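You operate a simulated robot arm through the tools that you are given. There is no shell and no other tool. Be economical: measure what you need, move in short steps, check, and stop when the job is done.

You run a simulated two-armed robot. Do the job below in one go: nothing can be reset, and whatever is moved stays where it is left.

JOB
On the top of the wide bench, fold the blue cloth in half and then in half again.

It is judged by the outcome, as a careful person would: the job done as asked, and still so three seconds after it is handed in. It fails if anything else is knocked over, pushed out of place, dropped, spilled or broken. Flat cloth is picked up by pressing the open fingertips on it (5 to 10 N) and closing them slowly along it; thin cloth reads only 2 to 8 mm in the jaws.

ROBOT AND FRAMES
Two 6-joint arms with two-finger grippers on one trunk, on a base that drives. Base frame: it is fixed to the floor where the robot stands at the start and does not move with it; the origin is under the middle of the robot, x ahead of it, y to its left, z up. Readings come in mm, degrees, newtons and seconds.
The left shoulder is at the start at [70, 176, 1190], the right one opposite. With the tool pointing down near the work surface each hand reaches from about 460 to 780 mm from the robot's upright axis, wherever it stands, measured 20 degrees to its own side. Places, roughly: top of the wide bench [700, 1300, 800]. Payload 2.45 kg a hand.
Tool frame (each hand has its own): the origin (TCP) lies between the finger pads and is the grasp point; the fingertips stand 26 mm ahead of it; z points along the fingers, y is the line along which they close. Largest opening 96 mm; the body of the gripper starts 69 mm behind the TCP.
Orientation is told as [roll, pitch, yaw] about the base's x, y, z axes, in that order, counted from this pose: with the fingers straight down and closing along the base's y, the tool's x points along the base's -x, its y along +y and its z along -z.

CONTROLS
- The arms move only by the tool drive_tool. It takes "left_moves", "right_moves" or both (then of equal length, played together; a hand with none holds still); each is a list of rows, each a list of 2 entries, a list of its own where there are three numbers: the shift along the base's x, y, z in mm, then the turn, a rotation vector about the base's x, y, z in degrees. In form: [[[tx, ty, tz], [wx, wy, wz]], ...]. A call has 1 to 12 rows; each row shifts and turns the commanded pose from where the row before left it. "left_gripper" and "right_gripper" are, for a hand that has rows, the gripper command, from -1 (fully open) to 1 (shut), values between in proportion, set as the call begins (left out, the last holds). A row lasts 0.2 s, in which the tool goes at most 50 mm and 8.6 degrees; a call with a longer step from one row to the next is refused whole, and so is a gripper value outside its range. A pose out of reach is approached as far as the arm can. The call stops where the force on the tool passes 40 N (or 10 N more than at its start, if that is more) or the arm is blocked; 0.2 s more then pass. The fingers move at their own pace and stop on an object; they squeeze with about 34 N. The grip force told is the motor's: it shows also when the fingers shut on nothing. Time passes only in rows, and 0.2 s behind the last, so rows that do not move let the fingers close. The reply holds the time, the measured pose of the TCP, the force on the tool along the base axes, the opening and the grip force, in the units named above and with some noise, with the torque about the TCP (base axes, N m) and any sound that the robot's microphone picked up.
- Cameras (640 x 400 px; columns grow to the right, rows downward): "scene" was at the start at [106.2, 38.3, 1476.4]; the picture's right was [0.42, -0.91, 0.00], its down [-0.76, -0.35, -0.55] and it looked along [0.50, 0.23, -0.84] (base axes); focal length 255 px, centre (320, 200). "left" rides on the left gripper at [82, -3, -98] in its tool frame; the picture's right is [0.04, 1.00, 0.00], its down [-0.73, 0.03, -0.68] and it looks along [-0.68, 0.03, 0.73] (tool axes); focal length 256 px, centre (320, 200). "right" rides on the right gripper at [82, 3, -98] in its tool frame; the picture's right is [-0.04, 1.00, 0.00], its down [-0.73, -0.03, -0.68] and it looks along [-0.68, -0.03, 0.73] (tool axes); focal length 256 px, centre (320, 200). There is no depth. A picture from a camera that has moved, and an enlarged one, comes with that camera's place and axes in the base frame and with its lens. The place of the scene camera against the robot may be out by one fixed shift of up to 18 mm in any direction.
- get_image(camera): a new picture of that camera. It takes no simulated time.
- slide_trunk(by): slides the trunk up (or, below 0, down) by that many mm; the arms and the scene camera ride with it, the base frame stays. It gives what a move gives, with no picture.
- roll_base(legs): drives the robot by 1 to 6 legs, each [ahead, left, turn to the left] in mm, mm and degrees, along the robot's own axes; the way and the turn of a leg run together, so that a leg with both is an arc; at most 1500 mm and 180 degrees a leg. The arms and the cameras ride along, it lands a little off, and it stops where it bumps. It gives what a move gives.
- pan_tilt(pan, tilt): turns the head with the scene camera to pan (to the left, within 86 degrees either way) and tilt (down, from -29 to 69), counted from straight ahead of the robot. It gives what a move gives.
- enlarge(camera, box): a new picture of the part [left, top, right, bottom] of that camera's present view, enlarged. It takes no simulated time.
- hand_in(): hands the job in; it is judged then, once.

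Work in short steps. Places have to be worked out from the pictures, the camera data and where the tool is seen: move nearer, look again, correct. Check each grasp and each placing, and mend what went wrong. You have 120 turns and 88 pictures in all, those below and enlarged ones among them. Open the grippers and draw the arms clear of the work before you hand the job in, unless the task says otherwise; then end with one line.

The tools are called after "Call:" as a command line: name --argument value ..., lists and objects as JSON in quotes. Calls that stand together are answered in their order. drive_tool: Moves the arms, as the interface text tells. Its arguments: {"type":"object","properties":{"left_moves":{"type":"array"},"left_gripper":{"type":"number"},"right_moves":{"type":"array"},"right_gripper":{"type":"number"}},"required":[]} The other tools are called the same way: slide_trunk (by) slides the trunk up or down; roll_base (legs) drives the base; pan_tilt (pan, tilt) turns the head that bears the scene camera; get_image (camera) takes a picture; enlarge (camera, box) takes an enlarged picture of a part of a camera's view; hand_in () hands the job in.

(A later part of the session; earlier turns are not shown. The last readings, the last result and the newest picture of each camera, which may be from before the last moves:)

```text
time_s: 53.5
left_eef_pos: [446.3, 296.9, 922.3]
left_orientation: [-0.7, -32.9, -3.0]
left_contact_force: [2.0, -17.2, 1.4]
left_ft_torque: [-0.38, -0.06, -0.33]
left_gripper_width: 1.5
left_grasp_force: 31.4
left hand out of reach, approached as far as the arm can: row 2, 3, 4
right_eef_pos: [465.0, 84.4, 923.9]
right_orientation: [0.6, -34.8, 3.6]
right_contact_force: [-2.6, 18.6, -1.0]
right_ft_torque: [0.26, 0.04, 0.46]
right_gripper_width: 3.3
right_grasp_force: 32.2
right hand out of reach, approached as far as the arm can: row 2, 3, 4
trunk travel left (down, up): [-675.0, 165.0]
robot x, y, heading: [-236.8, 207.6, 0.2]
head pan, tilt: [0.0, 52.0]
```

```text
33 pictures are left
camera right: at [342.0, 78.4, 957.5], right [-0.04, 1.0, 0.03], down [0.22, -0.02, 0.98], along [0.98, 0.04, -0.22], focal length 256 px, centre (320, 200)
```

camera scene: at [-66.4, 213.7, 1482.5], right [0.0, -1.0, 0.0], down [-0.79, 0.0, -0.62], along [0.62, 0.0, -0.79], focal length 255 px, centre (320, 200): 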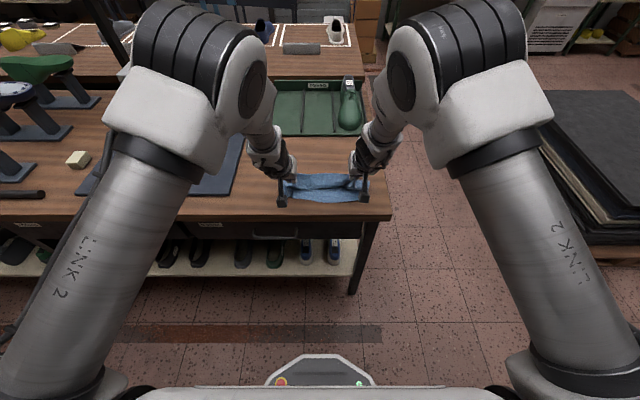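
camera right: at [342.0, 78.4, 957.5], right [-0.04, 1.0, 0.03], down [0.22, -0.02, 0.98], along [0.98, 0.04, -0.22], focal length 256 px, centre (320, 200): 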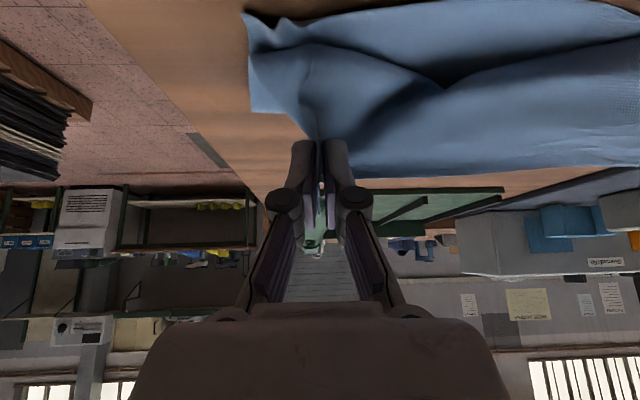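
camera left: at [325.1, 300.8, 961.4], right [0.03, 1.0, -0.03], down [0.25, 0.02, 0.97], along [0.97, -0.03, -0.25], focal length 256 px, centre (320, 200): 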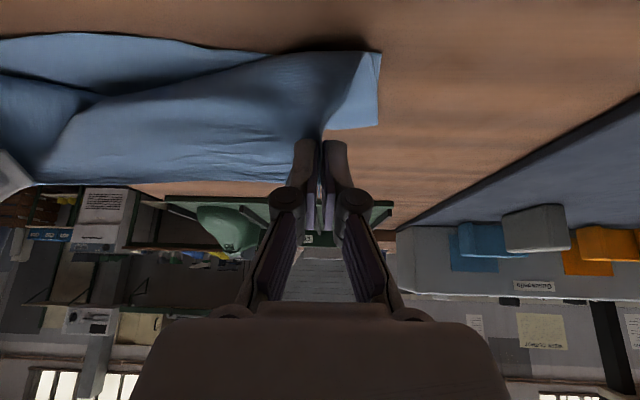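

The tilted arms can't go lower, so I'll slide the trunk down 35 mm to bring the held edge near the surface, after relaxing the sideways tension.

Call:
drive_tool --left_moves '[[[4, 0, 0], [0, 0, 0]], [[0, 0, 0], [0, 0, 0]]]' --right_moves '[[[-6, 4, 0], [0, 0, 0]], [[0, 0, 0], [0, 0, 0]]]'

Call:
slide_trunk --by -35

Call:
get_image --camera "left"

Call:
get_image --camera "right"

```text
time_s: 54.1
left_eef_pos: [448.0, 296.2, 921.8]
left_orientation: [-0.6, -32.7, -3.1]
left_contact_force: [1.7, -10.6, 0.5]
left_ft_torque: [-0.21, -0.04, -0.17]
left_gripper_width: 2.3
left_grasp_force: 30.8
left hand out of reach, approached as far as the arm can: row 1
right_eef_pos: [460.9, 87.2, 930.7]
right_orientation: [0.3, -34.9, 3.5]
right_contact_force: [-1.9, 10.8, 0.1]
right_ft_torque: [0.1, 0.04, 0.2]
right_gripper_width: 1.5
right_grasp_force: 29.8
right hand out of reach, approached as far as the arm can: row 1
trunk travel left (down, up): [-675.0, 165.0]
robot x, y, heading: [-236.9, 202.2, 0.2]
head pan, tilt: [0.0, 52.0]
```

```text
time_s: 54.9
left_eef_pos: [445.6, 297.8, 887.8]
left_orientation: [-0.5, -32.9, -3.2]
left_contact_force: [0.3, -11.7, 0.8]
left_ft_torque: [-0.34, -0.06, -0.3]
left_gripper_width: 2.4
left_grasp_force: 34.4
right_eef_pos: [461.7, 87.9, 896.5]
right_orientation: [0.3, -34.9, 3.5]
right_contact_force: [-0.9, 10.5, -0.7]
right_ft_torque: [0.17, 0.02, 0.29]
right_gripper_width: 2.7
right_grasp_force: 29.6
trunk travel left (down, up): [-640.0, 200.0]
robot x, y, heading: [-237.8, 206.7, 0.1]
head pan, tilt: [0.0, 52.0]
```

```text
32 pictures are left
camera left: at [324.7, 301.0, 926.3], right [0.03, 1.0, -0.03], down [0.25, 0.02, 0.97], along [0.97, -0.03, -0.25], focal length 256 px, centre (320, 200)
```

left: 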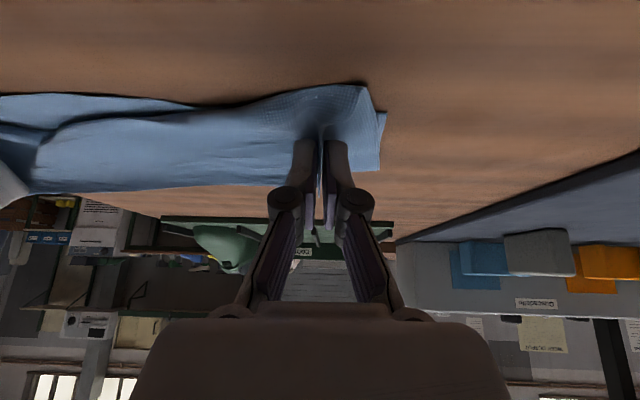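

```text
31 pictures are left
camera right: at [338.9, 82.4, 929.2], right [-0.03, 1.0, 0.03], down [0.21, -0.02, 0.98], along [0.98, 0.04, -0.21], focal length 256 px, centre (320, 200)
```

right: 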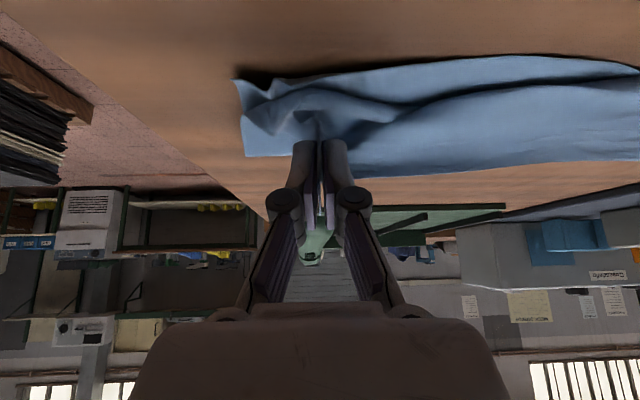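

The edge is in place on both sides. I'll release with a quick pull toward the robot, then withdraw up and back.

Call:
drive_tool --left_moves '[[[-18, 0, 2], [0, 0, 0]], [[-25, 0, 10], [0, 0, 0]], [[-15, 0, 35], [0, 0, 0]], [[0, 0, 45], [0, 8, 0]], [[0, 0, 45], [0, 8, 0]], [[0, 0, 0], [0, 8, 0]]]' --right_moves '[[[-18, 0, 0], [0, 0, 0]], [[-25, 0, 10], [0, 0, 0]], [[-15, 0, 35], [0, 0, 0]], [[0, 0, 45], [0, 8, 0]], [[0, 0, 45], [0, 8, 0]], [[0, 0, 0], [0, 8, 0]]]' --left_gripper 0.3 --right_gripper 0.3

Call:
get_image --camera "left"

Call:
enlarge --camera "scene" --box '[240, 120, 400, 220]'

```text
time_s: 56.3
left_eef_pos: [401.2, 303.5, 1002.7]
left_orientation: [-3.8, -12.7, -3.0]
left_contact_force: [0.1, 0.8, -0.5]
left_ft_torque: [-0.02, 0.05, 0.01]
left_gripper_width: 33.7
left_grasp_force: 0.0
left hand out of reach, approached as far as the arm can: row 2, 3, 4
right_eef_pos: [408.6, 97.7, 1006.3]
right_orientation: [4.0, -15.0, 2.9]
right_contact_force: [0.2, -0.3, -0.6]
right_ft_torque: [0.05, 0.03, 0.02]
right_gripper_width: 33.7
right_grasp_force: 0.0
right hand out of reach, approached as far as the arm can: row 4
trunk travel left (down, up): [-640.0, 200.0]
robot x, y, heading: [-238.0, 202.2, 0.4]
head pan, tilt: [0.0, 52.0]
```

```text
30 pictures are left
camera left: at [299.7, 310.1, 1081.2], right [0.03, 1.0, -0.07], down [0.57, 0.04, 0.82], along [0.82, -0.06, -0.57], focal length 256 px, centre (320, 200)
```

left: 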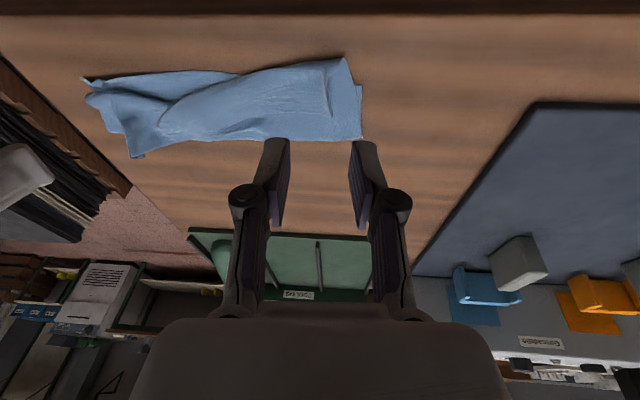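

```text
4.00 times, centred on (320, 170) of scene
camera zoom: at [-118.5, 212.6, 1447.2], right [0.0, -1.0, 0.0], down [-0.79, 0.0, -0.61], along [0.61, 0.0, -0.79], focal length 1022 px, centre (320, 320)
```

zoom: 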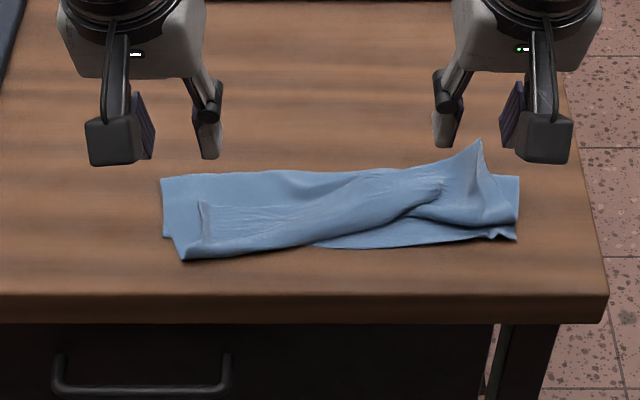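

The fold is mostly there. The left part of the edge is rolled back, and the right corner of the top layer sticks up. I'll restore the trunk and base position and look from above with upright hands.

Call:
slide_trunk --by 35

Call:
roll_base --legs '[[110, 0, 0]]'

Call:
drive_tool --left_moves '[[[-10, 8, 0], [1, 3, 0.5]], [[-10, 8, 0], [1, 3, 0.5]], [[-10, 8, 0], [1, 3, 1]], [[-10, 8, 0], [1, 3, 1]], [[0, 0, 0], [0, 0, 0]]]' --right_moves '[[[-15, -10, 0], [-1, 3.5, -0.5]], [[-15, -10, 0], [-1, 3.5, -0.5]], [[-15, -10, 0], [-1, 4, -1]], [[-15, -10, 0], [-1, 4, -1]], [[0, 0, 0], [0, 0, 0]]]'

Call:
get_image --camera "right"

Call:
get_image --camera "left"

```text
time_s: 57.1
left_eef_pos: [399.1, 304.7, 1038.7]
left_orientation: [-4.1, -12.8, -2.8]
left_contact_force: [0.2, -0.1, -0.5]
left_ft_torque: [-0.03, 0.03, 0.03]
left_gripper_width: 33.7
left_grasp_force: 0.1
right_eef_pos: [406.5, 97.1, 1041.0]
right_orientation: [4.0, -15.2, 3.0]
right_contact_force: [-0.2, -0.1, 0.6]
right_ft_torque: [0.04, 0.0, -0.03]
right_gripper_width: 33.5
right_grasp_force: 0.2
trunk travel left (down, up): [-675.0, 165.0]
robot x, y, heading: [-237.6, 202.7, 0.1]
head pan, tilt: [0.0, 52.0]
```

```text
time_s: 58.3
left_eef_pos: [508.3, 305.8, 1039.3]
left_orientation: [-4.1, -12.8, -2.7]
left_contact_force: [0.7, 0.8, 0.7]
left_ft_torque: [0.02, -0.04, 0.01]
left_gripper_width: 33.6
left_grasp_force: 0.1
right_eef_pos: [514.7, 99.2, 1041.4]
right_orientation: [4.0, -15.2, 3.1]
right_contact_force: [0.7, 0.2, -0.7]
right_ft_torque: [-0.01, 0.0, 0.0]
right_gripper_width: 33.7
right_grasp_force: 0.0
trunk travel left (down, up): [-675.0, 165.0]
robot x, y, heading: [-131.4, 203.8, 0.2]
head pan, tilt: [0.0, 52.0]
```

```text
time_s: 59.5
left_eef_pos: [467.0, 338.1, 1037.1]
left_orientation: [-0.4, -0.6, -0.1]
left_contact_force: [-0.5, 0.0, -0.6]
left_ft_torque: [0.0, 0.02, -0.02]
left_gripper_width: 33.6
left_grasp_force: 0.0
right_eef_pos: [455.5, 59.5, 1043.0]
right_orientation: [0.6, 0.0, 0.5]
right_contact_force: [0.3, -0.1, -0.4]
right_ft_torque: [0.01, 0.02, -0.01]
right_gripper_width: 33.6
right_grasp_force: 0.1
trunk travel left (down, up): [-675.0, 165.0]
robot x, y, heading: [-131.6, 204.6, 0.2]
head pan, tilt: [0.0, 52.0]
```

```text
28 pictures are left
camera right: at [373.9, 59.3, 1139.3], right [0.03, 1.0, 0.01], down [0.74, -0.03, 0.68], along [0.68, -0.01, -0.74], focal length 256 px, centre (320, 200)
```

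right: 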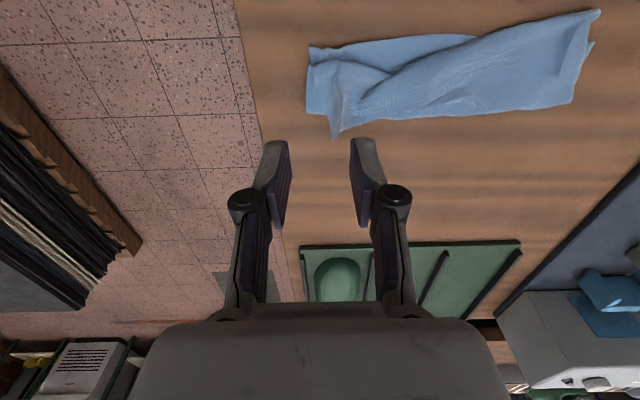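

```text
27 pictures are left
camera left: at [384.2, 335.0, 1135.1], right [-0.04, 1.0, -0.01], down [0.73, 0.03, 0.69], along [0.69, 0.02, -0.73], focal length 256 px, centre (320, 200)
```

left: 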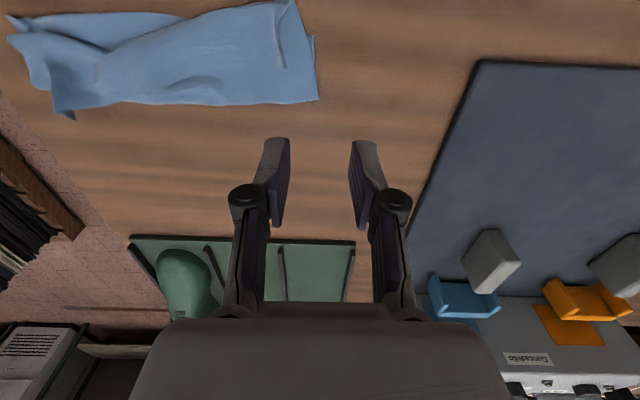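

I'll enlarge the cloth in the right view.

Call:
enlarge --camera "right" --box '[290, 0, 610, 150]'

```text
2.00 times, centred on (450, 75) of right
camera zoom: at [373.9, 59.3, 1139.3], right [0.03, 1.0, 0.01], down [0.74, -0.03, 0.68], along [0.68, -0.01, -0.74], focal length 512 px, centre (60, 450)
```

zoom: 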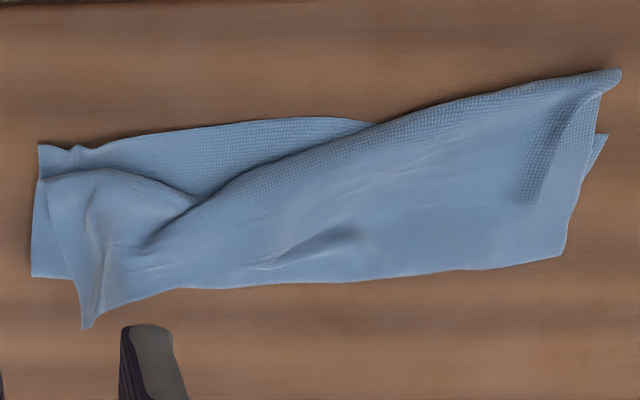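

It looks like the top layer's edge runs diagonally, with the left end at x≈412 and the right end stuck back at x≈530 with a fin standing up. I'll lower the right hand for a closer look at the fin.

Call:
drive_tool --right_moves '[[[0, 0, -25], [0, 0, 0]], [[0, 0, -25], [0, 0, 0]], [[0, 0, -25], [0, 0, 0]], [[0, 0, 0], [0, 0, 0]]]'

Call:
enlarge --camera "right" --box '[240, 0, 480, 150]'

Call:
enlarge --camera "scene" --box '[250, 140, 410, 240]'

```text
time_s: 60.5
left_eef_pos: [466.2, 336.8, 1036.8]
left_orientation: [-0.4, -0.7, -0.1]
left_contact_force: [0.5, 0.2, 0.1]
left_ft_torque: [-0.01, 0.01, 0.0]
left_gripper_width: 33.7
left_grasp_force: 0.1
right_eef_pos: [455.6, 57.7, 965.8]
right_orientation: [0.5, -0.1, 0.6]
right_contact_force: [-0.2, 0.5, 1.1]
right_ft_torque: [-0.01, -0.02, 0.0]
right_gripper_width: 33.7
right_grasp_force: 0.0
trunk travel left (down, up): [-675.0, 165.0]
robot x, y, heading: [-128.7, 205.8, 0.4]
head pan, tilt: [0.0, 52.0]
```

```text
2.67 times, centred on (360, 75) of right
camera zoom: at [373.2, 58.7, 1064.4], right [0.03, 1.0, 0.01], down [0.73, -0.03, 0.68], along [0.68, -0.01, -0.73], focal length 683 px, centre (213, 533)
```

zoom: 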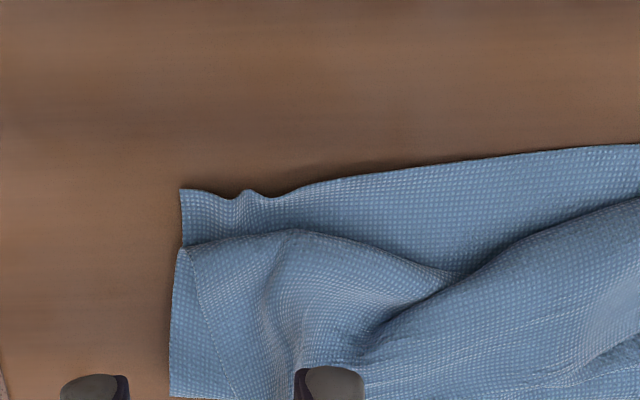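

```text
4.00 times, centred on (330, 190) of scene
camera zoom: at [-13.3, 214.3, 1482.6], right [0.0, -1.0, 0.0], down [-0.79, 0.0, -0.62], along [0.62, 0.0, -0.79], focal length 1022 px, centre (280, 240)
```

zoom: 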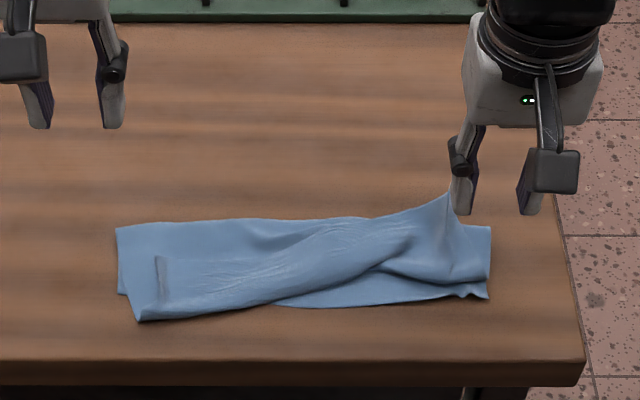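

Reading it again: the gripped edge lies rolled back on top. The left pinch ridge ends near (463,300), and the right is a fin near (520,72). I'll regrip only the last centimetre of each and redo the final arc with a proper radius of about 105 mm.

Call:
drive_tool --left_moves '[[[0, -10, -30], [0, 0, 0]], [[0, -10, -35], [0, 0, 0]], [[0, -9, -35], [0, 0, 0]], [[-2, -8, -30], [0, 0, 0]], [[0, 0, -14], [0, 0, 0]], [[0, 0, 0], [0, 0, 0]]]' --right_moves '[[[16, 5, 0], [0, 0, 0]], [[16, 5, 0], [0, 0, 0]], [[16, 4, -20], [0, 0, 0]], [[15, 0, -30], [0, 0, 0]], [[0, 0, -24], [0, 0, 0]], [[0, 0, 0], [0, 0, 0]]]'

Call:
get_image --camera "left"

Call:
get_image --camera "right"

```text
time_s: 61.9
left_eef_pos: [464.0, 300.8, 894.9]
left_orientation: [-0.4, -0.7, -0.1]
left_contact_force: [0.1, 0.2, -0.1]
left_ft_torque: [0.0, -0.02, -0.01]
left_gripper_width: 33.6
left_grasp_force: 0.2
right_eef_pos: [517.2, 72.2, 893.8]
right_orientation: [0.5, 0.0, 0.7]
right_contact_force: [-0.2, 0.4, -0.2]
right_ft_torque: [-0.02, 0.0, -0.02]
right_gripper_width: 33.7
right_grasp_force: 0.1
trunk travel left (down, up): [-675.0, 165.0]
robot x, y, heading: [-132.6, 207.1, 0.5]
head pan, tilt: [0.0, 52.0]
```

```text
23 pictures are left
camera left: at [380.7, 298.6, 992.0], right [-0.04, 1.0, -0.01], down [0.73, 0.03, 0.69], along [0.69, 0.02, -0.73], focal length 256 px, centre (320, 200)
```

left: 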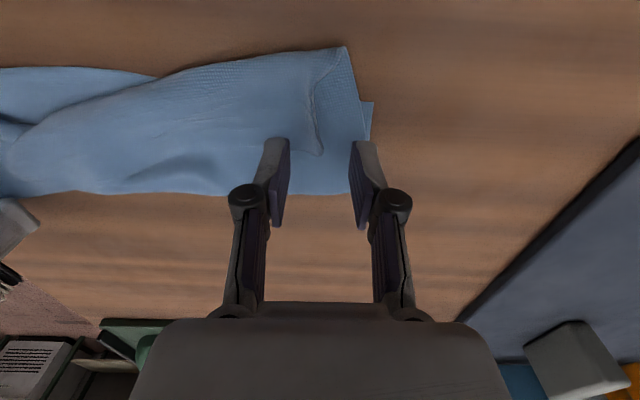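

```text
22 pictures are left
camera right: at [436.2, 72.7, 991.7], right [0.03, 1.0, 0.01], down [0.73, -0.03, 0.68], along [0.68, -0.01, -0.73], focal length 256 px, centre (320, 200)
```

right: 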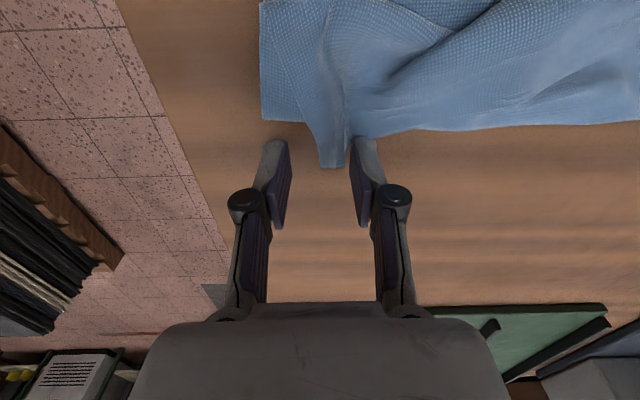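

Both ridges sit between the fingers. I'll lower and close on them, with a press on the left.

Call:
drive_tool --left_moves '[[[4, 0, -10], [0, 0, 0]], [[0, 0, -7], [0, 0, 0]], [[0, 0, -1.5], [0, 0, 0]], [[0, 0, 0], [0, 0, 0]]]' --right_moves '[[[2, 3, -6], [0, 0, 0]], [[0, 3, -6], [0, 0, 0]], [[0, 0, 0], [0, 0, 0]], [[0, 0, 0], [0, 0, 0]]]'

Call:
drive_tool --left_moves '[[[0, 0, 0], [0, 0, 0]], [[0, 0, 0], [0, 0, 0]]]' --right_moves '[[[0, 0, 0], [0, 0, 0]], [[0, 0, 0], [0, 0, 0]]]' --left_gripper 0.6 --right_gripper 1

Call:
drive_tool --left_moves '[[[0, 0, 0], [0, 0, 0]], [[0, 0, 0], [0, 0, 0]]]' --left_gripper 0.8

Call:
drive_tool --left_moves '[[[0, 0, 0], [0, 0, 0]], [[0, 0, 0], [0, 0, 0]], [[0, 0, 0], [0, 0, 0]]]' --left_gripper 1

```text
time_s: 62.9
left_eef_pos: [468.9, 300.6, 878.4]
left_orientation: [-0.4, -0.9, -0.1]
left_contact_force: [1.0, -1.4, 11.1]
left_ft_torque: [0.12, -0.01, 0.02]
left_gripper_width: 30.7
left_grasp_force: 0.0
right_eef_pos: [518.9, 78.0, 882.0]
right_orientation: [0.4, 0.0, 0.6]
right_contact_force: [-0.2, -0.5, 1.2]
right_ft_torque: [0.0, 0.0, -0.01]
right_gripper_width: 33.5
right_grasp_force: 0.1
trunk travel left (down, up): [-675.0, 165.0]
robot x, y, heading: [-131.3, 204.5, -0.0]
head pan, tilt: [0.0, 52.0]
```

```text
time_s: 63.5
left_eef_pos: [468.0, 300.8, 876.7]
left_orientation: [-0.5, -0.8, 0.0]
left_contact_force: [1.7, -1.0, 13.9]
left_ft_torque: [-0.03, 0.04, 0.03]
left_gripper_width: 19.2
left_grasp_force: 0.0
right_eef_pos: [518.2, 77.6, 882.3]
right_orientation: [0.4, -0.2, 0.6]
right_contact_force: [-0.1, 0.9, -4.5]
right_ft_torque: [0.01, 0.04, 0.03]
right_gripper_width: 3.4
right_grasp_force: 27.6
trunk travel left (down, up): [-675.0, 165.0]
robot x, y, heading: [-130.1, 201.2, 0.3]
head pan, tilt: [0.0, 52.0]
```

```text
time_s: 64.1
left_eef_pos: [467.4, 300.5, 877.0]
left_orientation: [-0.4, -0.8, -0.1]
left_contact_force: [1.1, -1.2, 15.5]
left_ft_torque: [-0.1, 0.06, 0.01]
left_gripper_width: 8.1
left_grasp_force: 0.1
right_eef_pos: [517.7, 78.4, 882.9]
right_orientation: [0.5, -0.1, 0.6]
right_contact_force: [0.6, 4.0, 0.4]
right_ft_torque: [0.01, 0.01, -0.04]
right_gripper_width: 2.9
right_grasp_force: 36.6
trunk travel left (down, up): [-675.0, 165.0]
robot x, y, heading: [-129.2, 205.4, 0.0]
head pan, tilt: [0.0, 52.0]
```

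```text
time_s: 64.9
left_eef_pos: [467.2, 301.1, 876.6]
left_orientation: [-0.4, -0.8, -0.2]
left_contact_force: [-2.7, -6.3, 34.4]
left_ft_torque: [-0.28, -0.1, 0.05]
left_gripper_width: 2.1
left_grasp_force: 32.6
right_eef_pos: [518.5, 77.4, 882.5]
right_orientation: [0.5, -0.1, 0.6]
right_contact_force: [-0.5, 1.9, 0.3]
right_ft_torque: [0.03, 0.0, -0.04]
right_gripper_width: 1.0
right_grasp_force: 27.7
trunk travel left (down, up): [-675.0, 165.0]
robot x, y, heading: [-126.9, 204.7, 0.2]
head pan, tilt: [0.0, 52.0]
```

Both appear gripped. I'll lift them to above the fold centre (x≈550), which lets the surplus lie back toward the far side.

Call:
drive_tool --left_moves '[[[0, 0, 20], [0, 0, 0]], [[5, 0, 25], [0, 0, 0]], [[20, 0, 25], [0, 0, 0]], [[30, 0, 15], [0, 0, 0]], [[30, 0, 0], [0, 0, 0]], [[0, 0, 0], [0, 0, 0]]]' --right_moves '[[[0, 0, 20], [0, 0, 0]], [[0, 0, 25], [0, 0, 0]], [[5, 0, 25], [0, 0, 0]], [[15, 0, 13], [0, 0, 0]], [[15, 0, 0], [0, 0, 0]], [[0, 0, 0], [0, 0, 0]]]'

Call:
enlarge --camera "scene" --box '[230, 100, 422, 220]'

Call:
get_image --camera "left"

```text
time_s: 66.3
left_eef_pos: [553.0, 299.9, 964.7]
left_orientation: [-0.3, -0.7, -0.2]
left_contact_force: [-0.6, -0.4, 0.3]
left_ft_torque: [-0.11, -0.03, 0.0]
left_gripper_width: 4.0
left_grasp_force: 30.1
right_eef_pos: [553.6, 77.9, 964.5]
right_orientation: [0.5, -0.1, 0.5]
right_contact_force: [0.0, 0.9, 0.2]
right_ft_torque: [0.02, -0.04, -0.01]
right_gripper_width: 0.2
right_grasp_force: 26.9
trunk travel left (down, up): [-675.0, 165.0]
robot x, y, heading: [-127.7, 208.2, 0.1]
head pan, tilt: [0.0, 52.0]
```

```text
3.33 times, centred on (326, 160) of scene
camera zoom: at [-14.6, 214.3, 1482.7], right [0.0, -1.0, 0.0], down [-0.79, 0.0, -0.62], along [0.62, 0.0, -0.79], focal length 851 px, centre (300, 333)
```

zoom: 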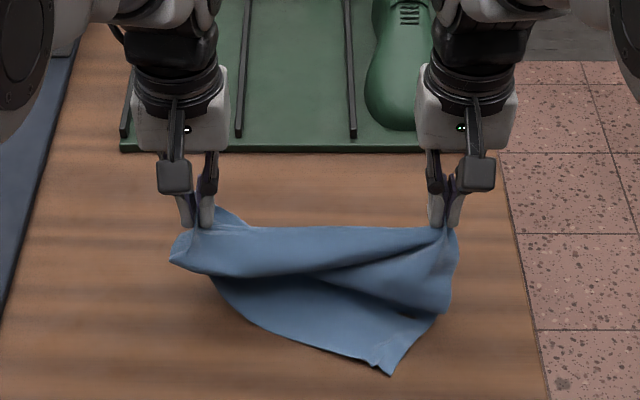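

```text
20 pictures are left
camera left: at [470.9, 297.1, 1061.2], right [-0.04, 1.0, -0.01], down [0.72, 0.03, 0.69], along [0.69, 0.02, -0.73], focal length 256 px, centre (320, 200)
```

left: 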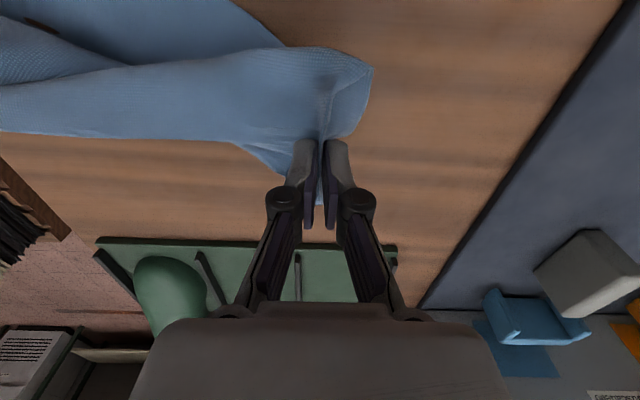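

The left hand also picked up the layer beneath: the bottom's near-left part lifted with it. I'll reverse only the left hand to where it came from, release there, and look.

Call:
drive_tool --left_moves '[[[-30, 0, 0], [0, 0, 0]], [[-30, 0, -15], [0, 0, 0]], [[-20, 0, -25], [0, 0, 0]], [[-6, 2, -25], [0, 0, 0]], [[0, 2, -19], [0, 0, 0]], [[0, 0, 0], [0, 0, 0]]]'

Call:
drive_tool --left_moves '[[[0, 0, 0], [0, 0, 0]], [[0, 0, 3], [0, 0, 0]], [[0, 0, 30], [0, 0, 0]], [[0, 0, 40], [0, 0, 0]], [[0, 0, 30], [0, 0, 0]], [[0, 0, 0], [0, 0, 0]]]' --left_gripper 0.35

Call:
get_image --camera "left"

Call:
enlarge --camera "scene" --box '[230, 100, 422, 220]'

```text
time_s: 67.7
left_eef_pos: [467.5, 303.6, 877.0]
left_orientation: [-0.4, -0.9, -0.1]
left_contact_force: [6.8, -19.6, 23.9]
left_ft_torque: [-0.61, -0.12, 0.2]
left_gripper_width: 2.8
left_grasp_force: 31.7
right_eef_pos: [553.6, 77.5, 965.3]
right_orientation: [0.5, 0.0, 0.6]
right_contact_force: [-6.0, 17.5, -7.4]
right_ft_torque: [0.45, 0.04, -0.22]
right_gripper_width: 1.2
right_grasp_force: 29.9
trunk travel left (down, up): [-675.0, 165.0]
robot x, y, heading: [-130.9, 207.5, 0.2]
head pan, tilt: [0.0, 52.0]
```

```text
time_s: 69.1
left_eef_pos: [468.1, 306.7, 980.2]
left_orientation: [-0.4, -0.7, -0.1]
left_contact_force: [-0.4, 0.0, -1.4]
left_ft_torque: [0.03, 0.01, -0.01]
left_gripper_width: 31.2
left_grasp_force: 0.1
right_eef_pos: [555.2, 77.7, 963.8]
right_orientation: [0.5, 0.0, 0.7]
right_contact_force: [1.5, -0.8, 1.2]
right_ft_torque: [-0.08, -0.02, 0.02]
right_gripper_width: 3.7
right_grasp_force: 29.5
trunk travel left (down, up): [-675.0, 165.0]
robot x, y, heading: [-129.6, 204.4, 0.3]
head pan, tilt: [0.0, 52.0]
```

```text
19 pictures are left
camera left: at [384.9, 303.5, 1077.6], right [-0.04, 1.0, -0.01], down [0.73, 0.03, 0.69], along [0.69, 0.02, -0.73], focal length 256 px, centre (320, 200)
```

left: 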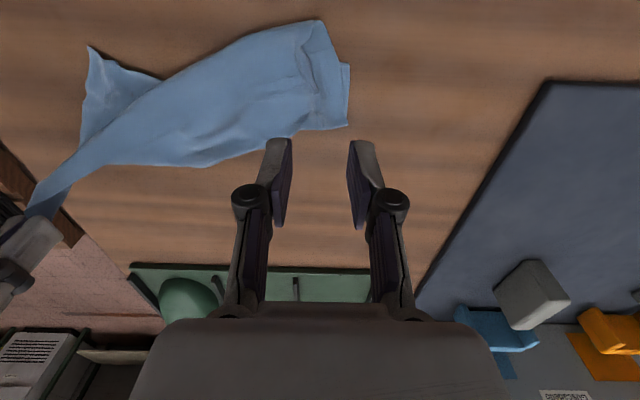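

```text
3.33 times, centred on (326, 160) of scene
camera zoom: at [-12.7, 214.2, 1482.5], right [0.0, -1.0, 0.0], down [-0.79, 0.0, -0.62], along [0.62, 0.0, -0.79], focal length 851 px, centre (300, 333)
```

zoom: 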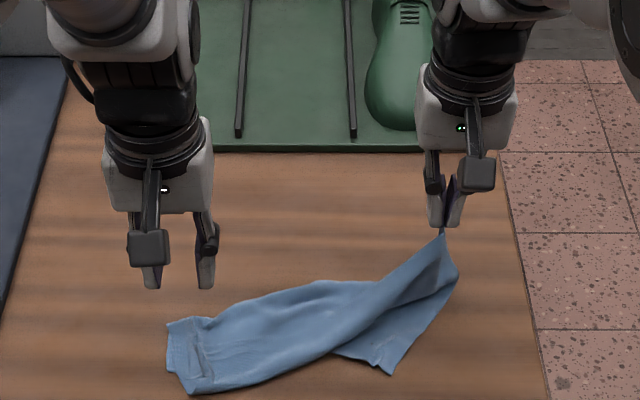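

The left side is back as it was. I'll zoom in on it to find the free top-layer edge for a shallower grip.

Call:
enlarge --camera "left" --box '[200, 0, 400, 140]'

```text
2.86 times, centred on (300, 70) of left
camera zoom: at [384.9, 303.5, 1077.6], right [-0.04, 1.0, -0.01], down [0.73, 0.03, 0.69], along [0.69, 0.02, -0.73], focal length 731 px, centre (377, 571)
```

zoom: 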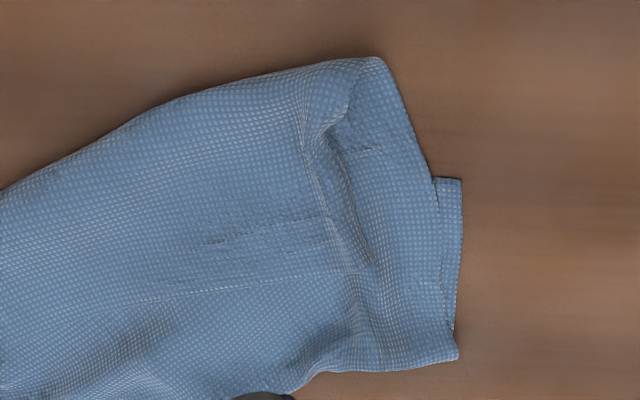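

I can't separate the stacked layers reliably this way. I'll lift the right-held corner high so the cloth unrolls under gravity, then lay it out toward the far side with a forward base move.

Call:
drive_tool --left_moves '[[[0, 10, 20], [0, 0, 0]], [[0, 10, 20], [0, 0, 0]], [[0, 10, 20], [0, 0, 0]], [[0, 10, 0], [0, 0, 0]], [[0, 0, 0], [0, 0, 0]], [[0, 0, 0], [0, 0, 0]]]' --right_moves '[[[0, 0, 30], [0, 0, 0]], [[0, 0, 30], [0, 0, 0]], [[5, 0, 30], [0, 0, 0]], [[10, 0, 30], [0, 0, 0]], [[10, 0, 10], [0, 0, 0]], [[0, 0, 0], [0, 0, 0]]]'

Call:
roll_base --legs '[[70, 0, 0]]'

Call:
enlarge --camera "scene" --box '[230, 80, 470, 230]'

```text
time_s: 70.5
left_eef_pos: [468.3, 346.7, 1041.5]
left_orientation: [-0.4, -0.7, -0.1]
left_contact_force: [0.3, -0.4, 0.5]
left_ft_torque: [0.0, 0.02, 0.0]
left_gripper_width: 31.4
left_grasp_force: 0.0
right_eef_pos: [580.6, 79.5, 1093.2]
right_orientation: [0.6, 0.0, 0.5]
right_contact_force: [-0.2, 0.4, -0.2]
right_ft_torque: [-0.01, -0.03, 0.0]
right_gripper_width: 1.0
right_grasp_force: 31.3
trunk travel left (down, up): [-675.0, 165.0]
robot x, y, heading: [-132.7, 201.8, 0.5]
head pan, tilt: [0.0, 52.0]
```

```text
time_s: 71.5
left_eef_pos: [536.8, 344.6, 1043.3]
left_orientation: [-0.4, -0.7, -0.2]
left_contact_force: [-0.2, 0.4, -0.2]
left_ft_torque: [0.01, -0.02, 0.02]
left_gripper_width: 31.2
left_grasp_force: 0.0
right_eef_pos: [647.5, 79.4, 1096.7]
right_orientation: [0.5, -0.2, 0.5]
right_contact_force: [0.0, 1.7, -0.9]
right_ft_torque: [0.01, 0.01, -0.02]
right_gripper_width: 1.3
right_grasp_force: 30.5
trunk travel left (down, up): [-675.0, 165.0]
robot x, y, heading: [-60.9, 203.3, 0.1]
head pan, tilt: [0.0, 52.0]
```

```text
2.67 times, centred on (350, 155) of scene
camera zoom: at [53.7, 214.3, 1482.9], right [0.0, -1.0, 0.0], down [-0.79, 0.0, -0.62], along [0.62, 0.0, -0.79], focal length 681 px, centre (240, 320)
```

zoom: 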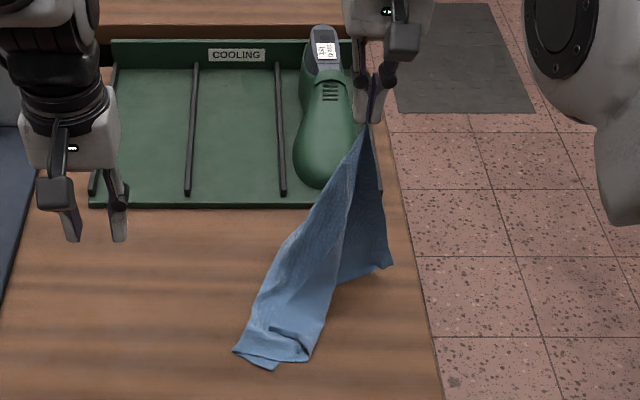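

The cloth now hangs from B with its left end (the A/D corners) trailing near (530,160). I'll lay B down at the far right, release it, and see how it lies.

Call:
drive_tool --right_moves '[[[5, 0, -30], [0, 0, 0]], [[5, 0, -40], [0, 0, 0]], [[5, 0, -40], [0, 0, 0]], [[5, -2, -40], [0, 0, 0]], [[5, -2, -35], [0, 0, 0]], [[0, 0, -22], [0, 0, 0]], [[0, 0, 0], [0, 0, 0]]]'

Call:
drive_tool --right_moves '[[[0, 0, 0], [0, 0, 0]], [[0, 0, 10], [0, 0, 0]], [[0, 0, 40], [0, 0, 0]], [[0, -10, 45], [0, 0, 0]], [[0, -30, 45], [0, 0, 0]], [[0, -30, 0], [0, 0, 0]]]' --right_gripper 0.2

Call:
enlarge --camera "scene" --box '[250, 100, 410, 200]'

```text
time_s: 73.1
left_eef_pos: [537.4, 344.9, 1040.9]
left_orientation: [-0.5, -0.7, -0.2]
left_contact_force: [0.6, -0.3, -0.1]
left_ft_torque: [-0.04, 0.01, -0.01]
left_gripper_width: 31.3
left_grasp_force: 0.1
right_eef_pos: [674.1, 72.9, 887.4]
right_orientation: [0.6, 0.0, 0.5]
right_contact_force: [-0.7, 0.1, -0.4]
right_ft_torque: [0.03, 0.01, 0.02]
right_gripper_width: 1.0
right_grasp_force: 30.6
trunk travel left (down, up): [-675.0, 165.0]
robot x, y, heading: [-60.7, 206.2, -0.0]
head pan, tilt: [0.0, 52.0]
```

```text
refused: row 5 steps farther than a row can; nothing moved
```

```text
4.00 times, centred on (330, 150) of scene
camera zoom: at [55.4, 214.4, 1482.6], right [0.0, -1.0, 0.0], down [-0.79, 0.0, -0.62], along [0.62, 0.0, -0.79], focal length 1022 px, centre (280, 400)
```

zoom: 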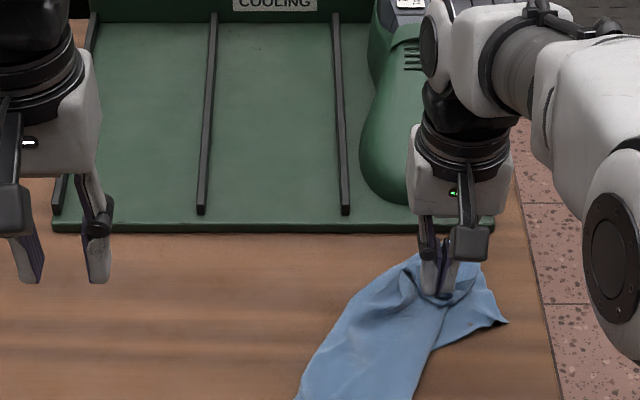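

That move was refused because one row was too long. B lies fine at the far right, so I'll release there and lift clear.

Call:
drive_tool --right_moves '[[[0, 0, 0], [0, 0, 0]], [[0, 0, 10], [0, 0, 0]], [[0, 0, 40], [0, 0, 0]], [[0, -10, 45], [0, 0, 0]], [[0, -30, 35], [0, 0, 0]], [[0, -30, 0], [0, 0, 0]]]' --right_gripper 0.2

Call:
enlarge --camera "scene" --box '[250, 110, 410, 230]'

```text
time_s: 74.5
left_eef_pos: [536.6, 343.3, 1041.1]
left_orientation: [-0.3, -0.7, -0.2]
left_contact_force: [-0.1, 0.5, -0.4]
left_ft_torque: [-0.04, -0.01, 0.02]
left_gripper_width: 31.4
left_grasp_force: 0.0
right_eef_pos: [675.6, 3.4, 1017.8]
right_orientation: [0.6, 0.1, 0.5]
right_contact_force: [0.5, 0.1, -1.2]
right_ft_torque: [0.01, -0.01, 0.02]
right_gripper_width: 38.5
right_grasp_force: 0.1
trunk travel left (down, up): [-675.0, 165.0]
robot x, y, heading: [-63.3, 205.5, 0.0]
head pan, tilt: [0.0, 52.0]
```

```text
3.33 times, centred on (330, 170) of scene
camera zoom: at [56.4, 213.0, 1482.5], right [0.0, -1.0, 0.0], down [-0.79, 0.0, -0.62], along [0.62, 0.0, -0.79], focal length 851 px, centre (287, 300)
```

zoom: 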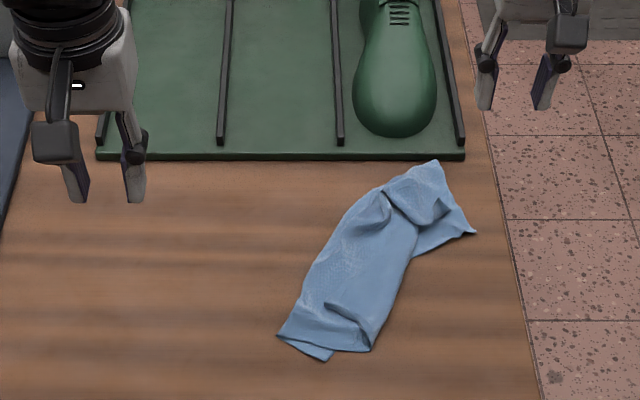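

The single-layer corner C sticks out at the right near (645,43), and D's sliver is near (493,172). Holding edge C–D and lifting it will let the cloth hang open like a towel. I'll take C with the right hand first.

Call:
drive_tool --right_moves '[[[-9, 10, -20], [0, 0, 0]], [[-9, 10, -25], [0, 0, 0]], [[-9, 10, -25], [0, 0, 0]], [[-8, 10, -25], [0, 0, 0]], [[0, 0, -20], [0, 0, 0]], [[0, 0, 0], [0, 0, 0]]]' --right_gripper 0.35

Call:
enlarge --camera "right" --box '[220, 60, 460, 210]'

```text
time_s: 75.9
left_eef_pos: [537.8, 344.0, 1041.1]
left_orientation: [-0.4, -0.7, -0.2]
left_contact_force: [-0.6, 0.1, 0.4]
left_ft_torque: [-0.01, 0.0, 0.0]
left_gripper_width: 31.1
left_grasp_force: 0.2
right_eef_pos: [640.6, 43.6, 903.4]
right_orientation: [0.5, 0.0, 0.5]
right_contact_force: [-0.3, 0.0, 1.0]
right_ft_torque: [0.01, -0.04, -0.02]
right_gripper_width: 31.1
right_grasp_force: 0.1
trunk travel left (down, up): [-675.0, 165.0]
robot x, y, heading: [-65.4, 208.2, 0.3]
head pan, tilt: [0.0, 52.0]
```

```text
2.67 times, centred on (340, 135) of right
camera zoom: at [558.8, 45.1, 999.9], right [0.03, 1.0, 0.01], down [0.73, -0.03, 0.68], along [0.68, -0.02, -0.73], focal length 683 px, centre (267, 373)
```

zoom: 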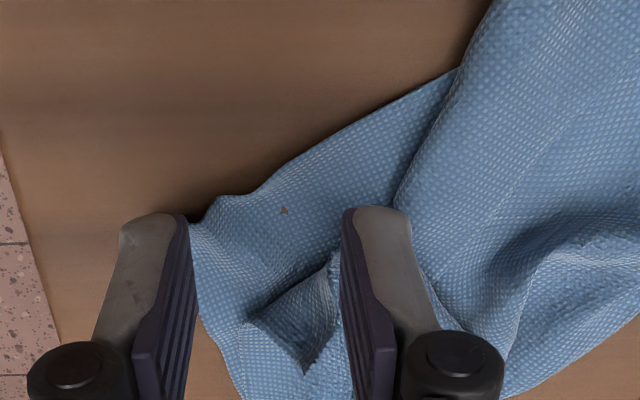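

The C tip lies just between the fingers, with single-layer cloth under both. I'll narrow the jaws to about 24 mm, lower and press.

Call:
drive_tool --right_moves '[[[-3, 2, -8], [0, 0, 0]], [[0, 0, -9], [0, 0, 0]], [[0, 0, -9], [0, 0, 0]], [[0, 0, -2], [0, 0, 0]], [[0, 0, 0], [0, 0, 0]]]' --right_gripper 0.5

```text
time_s: 77.1
left_eef_pos: [535.5, 344.4, 1044.0]
left_orientation: [-0.3, -0.7, -0.2]
left_contact_force: [-0.1, 0.3, 0.4]
left_ft_torque: [-0.01, -0.04, -0.01]
left_gripper_width: 31.3
left_grasp_force: 0.0
right_eef_pos: [637.0, 46.2, 876.9]
right_orientation: [0.6, -0.3, 0.5]
right_contact_force: [3.4, -0.8, 17.9]
right_ft_torque: [-0.03, -0.22, 0.0]
right_gripper_width: 24.0
right_grasp_force: 0.1
trunk travel left (down, up): [-675.0, 165.0]
robot x, y, heading: [-62.8, 207.3, 0.3]
head pan, tilt: [0.0, 52.0]
```

About 18 N now. I'll close in steps.

Call:
drive_tool --right_moves '[[[0, 0, 0], [0, 0, 0]], [[0, 0, 0], [0, 0, 0]]]' --right_gripper 0.68

Call:
drive_tool --right_moves '[[[0, 0, 0], [0, 0, 0]], [[0, 0, 0], [0, 0, 0]]]' --right_gripper 0.84

Call:
drive_tool --right_moves '[[[0, 0, 0], [0, 0, 0]], [[0, 0, 0], [0, 0, 0]], [[0, 0, 0], [0, 0, 0]]]' --right_gripper 1

Call:
drive_tool --right_moves '[[[0, 5, 20], [0, 0, 0]], [[0, 10, 25], [0, 0, 0]], [[-5, 15, 25], [0, 0, 0]], [[-5, 15, 20], [0, 0, 0]], [[0, 0, 0], [0, 0, 0]]]'

Call:
enlarge --camera "scene" --box '[250, 110, 410, 230]'

```text
time_s: 77.7
left_eef_pos: [536.5, 344.9, 1042.5]
left_orientation: [-0.4, -0.9, -0.2]
left_contact_force: [0.1, -0.3, 0.7]
left_ft_torque: [-0.02, 0.03, -0.01]
left_gripper_width: 31.4
left_grasp_force: 0.1
right_eef_pos: [635.2, 47.2, 875.7]
right_orientation: [0.5, -0.1, 0.5]
right_contact_force: [1.8, 0.2, 20.8]
right_ft_torque: [0.0, -0.14, 0.03]
right_gripper_width: 15.4
right_grasp_force: 0.0
trunk travel left (down, up): [-675.0, 165.0]
robot x, y, heading: [-66.8, 206.2, 0.2]
head pan, tilt: [0.0, 52.0]
```

```text
time_s: 78.3
left_eef_pos: [535.8, 344.4, 1042.0]
left_orientation: [-0.6, -0.9, -0.1]
left_contact_force: [0.2, -0.4, 0.8]
left_ft_torque: [0.03, -0.01, 0.0]
left_gripper_width: 30.9
left_grasp_force: 0.0
right_eef_pos: [635.3, 47.3, 877.7]
right_orientation: [0.6, -0.2, 0.5]
right_contact_force: [3.0, -0.2, 23.9]
right_ft_torque: [0.06, -0.18, 0.0]
right_gripper_width: 6.1
right_grasp_force: 0.0
trunk travel left (down, up): [-675.0, 165.0]
robot x, y, heading: [-59.2, 208.5, -0.1]
head pan, tilt: [0.0, 52.0]
```

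```text
time_s: 79.1
left_eef_pos: [534.6, 344.8, 1042.0]
left_orientation: [-0.5, -0.9, -0.2]
left_contact_force: [0.4, -0.6, 0.4]
left_ft_torque: [0.0, 0.02, -0.02]
left_gripper_width: 31.4
left_grasp_force: 0.2
right_eef_pos: [634.7, 47.7, 875.1]
right_orientation: [0.4, -0.2, 0.5]
right_contact_force: [1.3, 2.8, 20.1]
right_ft_torque: [0.09, -0.03, 0.0]
right_gripper_width: 5.4
right_grasp_force: 33.7
trunk travel left (down, up): [-675.0, 165.0]
robot x, y, heading: [-62.1, 204.0, 0.1]
head pan, tilt: [0.0, 52.0]
```

```text
time_s: 80.3
left_eef_pos: [537.3, 344.1, 1040.6]
left_orientation: [-0.4, -0.7, -0.3]
left_contact_force: [0.3, -0.3, 0.5]
left_ft_torque: [0.0, 0.0, 0.01]
left_gripper_width: 31.0
left_grasp_force: 0.1
right_eef_pos: [626.2, 92.5, 963.8]
right_orientation: [0.5, 0.0, 0.4]
right_contact_force: [0.8, -0.9, -4.3]
right_ft_torque: [0.01, 0.07, -0.04]
right_gripper_width: 4.2
right_grasp_force: 28.1
trunk travel left (down, up): [-675.0, 165.0]
robot x, y, heading: [-60.4, 204.5, -0.2]
head pan, tilt: [0.0, 52.0]
```

```text
3.33 times, centred on (330, 170) of scene
camera zoom: at [55.9, 213.9, 1482.5], right [0.0, -1.0, 0.0], down [-0.79, 0.0, -0.62], along [0.62, 0.0, -0.79], focal length 851 px, centre (287, 300)
```

zoom: 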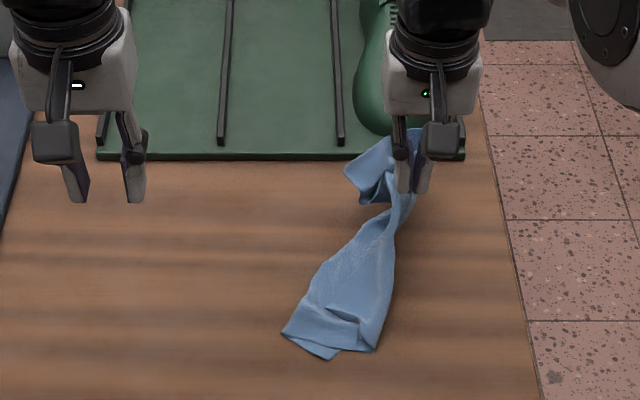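

C is held (4–5 mm). Now I'll move the right hand inward and shift the base right so the left hand can reach D at about (493,173).

Call:
drive_tool --right_moves '[[[0, 17, 5], [0, 0, 0]], [[0, 17, 5], [0, 0, 0]], [[0, 17, 0], [0, 0, 0]], [[0, 14, 0], [0, 0, 0]], [[0, 0, 0], [0, 0, 0]]]'

Call:
roll_base --legs '[[-20, -115, 0]]'

Call:
drive_tool --left_moves '[[[-7, -13, -30], [0, 0, 0]], [[-7, -13, -35], [0, 0, 0]], [[-6, -13, -35], [0, 0, 0]], [[-6, -12, -35], [0, 0, 0]], [[0, 0, 0], [0, 0, 0]]]' --left_gripper 0.5

Call:
get_image --camera "left"

```text
time_s: 81.5
left_eef_pos: [536.6, 344.7, 1040.8]
left_orientation: [-0.4, -0.7, -0.2]
left_contact_force: [0.5, 0.0, -0.9]
left_ft_torque: [0.01, 0.01, 0.04]
left_gripper_width: 31.2
left_grasp_force: 0.1
right_eef_pos: [625.6, 157.3, 974.9]
right_orientation: [0.5, 0.1, 0.4]
right_contact_force: [0.2, -0.6, 0.9]
right_ft_torque: [0.03, -0.05, 0.02]
right_gripper_width: 3.9
right_grasp_force: 29.8
trunk travel left (down, up): [-675.0, 165.0]
robot x, y, heading: [-63.0, 205.5, -0.2]
head pan, tilt: [0.0, 52.0]
```

```text
time_s: 82.8
left_eef_pos: [517.1, 229.7, 1040.1]
left_orientation: [-0.4, -0.7, -0.2]
left_contact_force: [0.1, -0.5, -0.7]
left_ft_torque: [0.01, 0.05, -0.02]
left_gripper_width: 31.2
left_grasp_force: 0.0
right_eef_pos: [606.2, 42.4, 974.1]
right_orientation: [0.5, 0.1, 0.5]
right_contact_force: [-0.6, 0.1, -1.2]
right_ft_torque: [0.0, -0.03, 0.03]
right_gripper_width: 3.6
right_grasp_force: 30.8
trunk travel left (down, up): [-675.0, 165.0]
robot x, y, heading: [-83.1, 90.9, 0.2]
head pan, tilt: [0.0, 52.0]
```

```text
time_s: 84.0
left_eef_pos: [491.6, 180.1, 907.6]
left_orientation: [-0.6, -0.8, 0.3]
left_contact_force: [0.6, -0.5, -0.5]
left_ft_torque: [0.01, -0.04, 0.03]
left_gripper_width: 23.9
left_grasp_force: 0.0
right_eef_pos: [606.2, 41.6, 973.5]
right_orientation: [0.5, 0.0, 0.6]
right_contact_force: [0.0, 1.2, -0.4]
right_ft_torque: [0.0, 0.03, 0.0]
right_gripper_width: 4.9
right_grasp_force: 34.5
trunk travel left (down, up): [-675.0, 165.0]
robot x, y, heading: [-79.4, 88.5, 0.3]
head pan, tilt: [0.0, 52.0]
```

```text
11 pictures are left
camera left: at [409.0, 177.6, 1004.5], right [-0.05, 1.0, -0.01], down [0.73, 0.04, 0.69], along [0.69, 0.02, -0.73], focal length 256 px, centre (320, 200)
```

left: 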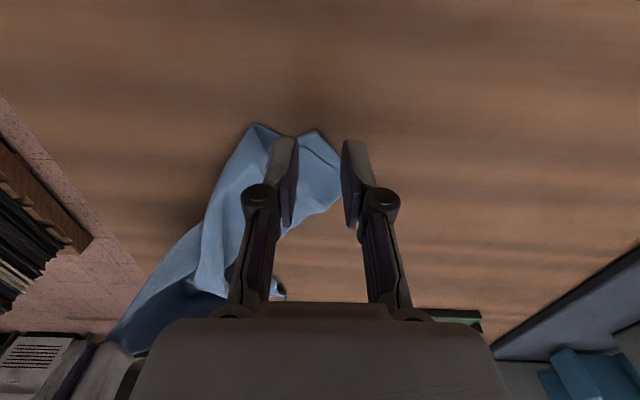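

D's corner is at about (490,176), with a 14 mm deep single-layer sliver. I'll narrow the jaws to about 18 mm around it, press and close.

Call:
drive_tool --left_moves '[[[-1, -3, -10], [0, 0, 0]], [[0, 0, -10], [0, 0, 0]], [[0, 0, -9], [0, 0, 0]], [[0, 0, -3.5], [0, 0, 0]], [[0, 0, 0], [0, 0, 0]]]' --left_gripper 0.62

Call:
drive_tool --left_moves '[[[0, 0, 0], [0, 0, 0]], [[0, 0, 0], [0, 0, 0]]]' --left_gripper 0.75

Call:
drive_tool --left_moves '[[[0, 0, 0], [0, 0, 0]], [[0, 0, 0], [0, 0, 0]]]' --left_gripper 0.87

Call:
drive_tool --left_moves '[[[0, 0, 0], [0, 0, 0]], [[0, 0, 0], [0, 0, 0]], [[0, 0, 0], [0, 0, 0]]]' --left_gripper 1

```text
time_s: 85.2
left_eef_pos: [489.4, 173.0, 875.3]
left_orientation: [-0.4, -0.9, -0.2]
left_contact_force: [-0.1, -1.9, 24.1]
left_ft_torque: [-0.21, -0.22, -0.03]
left_gripper_width: 16.8
left_grasp_force: 0.0
right_eef_pos: [603.5, 41.1, 976.7]
right_orientation: [0.5, -0.1, 0.5]
right_contact_force: [0.4, 1.2, -0.8]
right_ft_torque: [0.02, 0.02, -0.02]
right_gripper_width: 3.7
right_grasp_force: 31.1
trunk travel left (down, up): [-675.0, 165.0]
robot x, y, heading: [-80.9, 89.4, 0.3]
head pan, tilt: [0.0, 52.0]
```

```text
time_s: 85.8
left_eef_pos: [489.0, 174.5, 876.2]
left_orientation: [-0.4, -1.0, -0.2]
left_contact_force: [2.9, -2.2, 27.2]
left_ft_torque: [-0.13, -0.27, -0.04]
left_gripper_width: 13.7
left_grasp_force: 0.0
right_eef_pos: [603.9, 41.2, 975.0]
right_orientation: [0.6, -0.1, 0.5]
right_contact_force: [-0.1, 0.2, -0.9]
right_ft_torque: [-0.01, -0.02, -0.02]
right_gripper_width: 3.4
right_grasp_force: 30.8
trunk travel left (down, up): [-675.0, 165.0]
robot x, y, heading: [-81.3, 93.6, 0.0]
head pan, tilt: [0.0, 52.0]
```

```text
time_s: 86.4
left_eef_pos: [488.8, 174.3, 875.7]
left_orientation: [-0.4, -1.0, -0.3]
left_contact_force: [3.9, -2.6, 33.3]
left_ft_torque: [-0.24, -0.45, -0.03]
left_gripper_width: 6.3
left_grasp_force: 0.2
right_eef_pos: [603.4, 41.0, 975.7]
right_orientation: [0.6, 0.0, 0.5]
right_contact_force: [-0.6, -0.7, 1.3]
right_ft_torque: [-0.02, 0.04, 0.04]
right_gripper_width: 0.1
right_grasp_force: 29.8
trunk travel left (down, up): [-675.0, 165.0]
robot x, y, heading: [-80.9, 88.0, 0.2]
head pan, tilt: [0.0, 52.0]
```

```text
time_s: 87.2
left_eef_pos: [488.7, 172.9, 876.2]
left_orientation: [-0.5, -1.0, -0.1]
left_contact_force: [-0.6, -1.1, 30.0]
left_ft_torque: [0.06, 0.1, 0.01]
left_gripper_width: 2.8
left_grasp_force: 35.8
right_eef_pos: [602.8, 41.3, 976.4]
right_orientation: [0.5, -0.2, 0.6]
right_contact_force: [0.0, -1.5, 0.2]
right_ft_torque: [-0.03, 0.03, -0.02]
right_gripper_width: 2.1
right_grasp_force: 29.5
trunk travel left (down, up): [-675.0, 165.0]
robot x, y, heading: [-79.7, 87.3, 0.3]
head pan, tilt: [0.0, 52.0]
```

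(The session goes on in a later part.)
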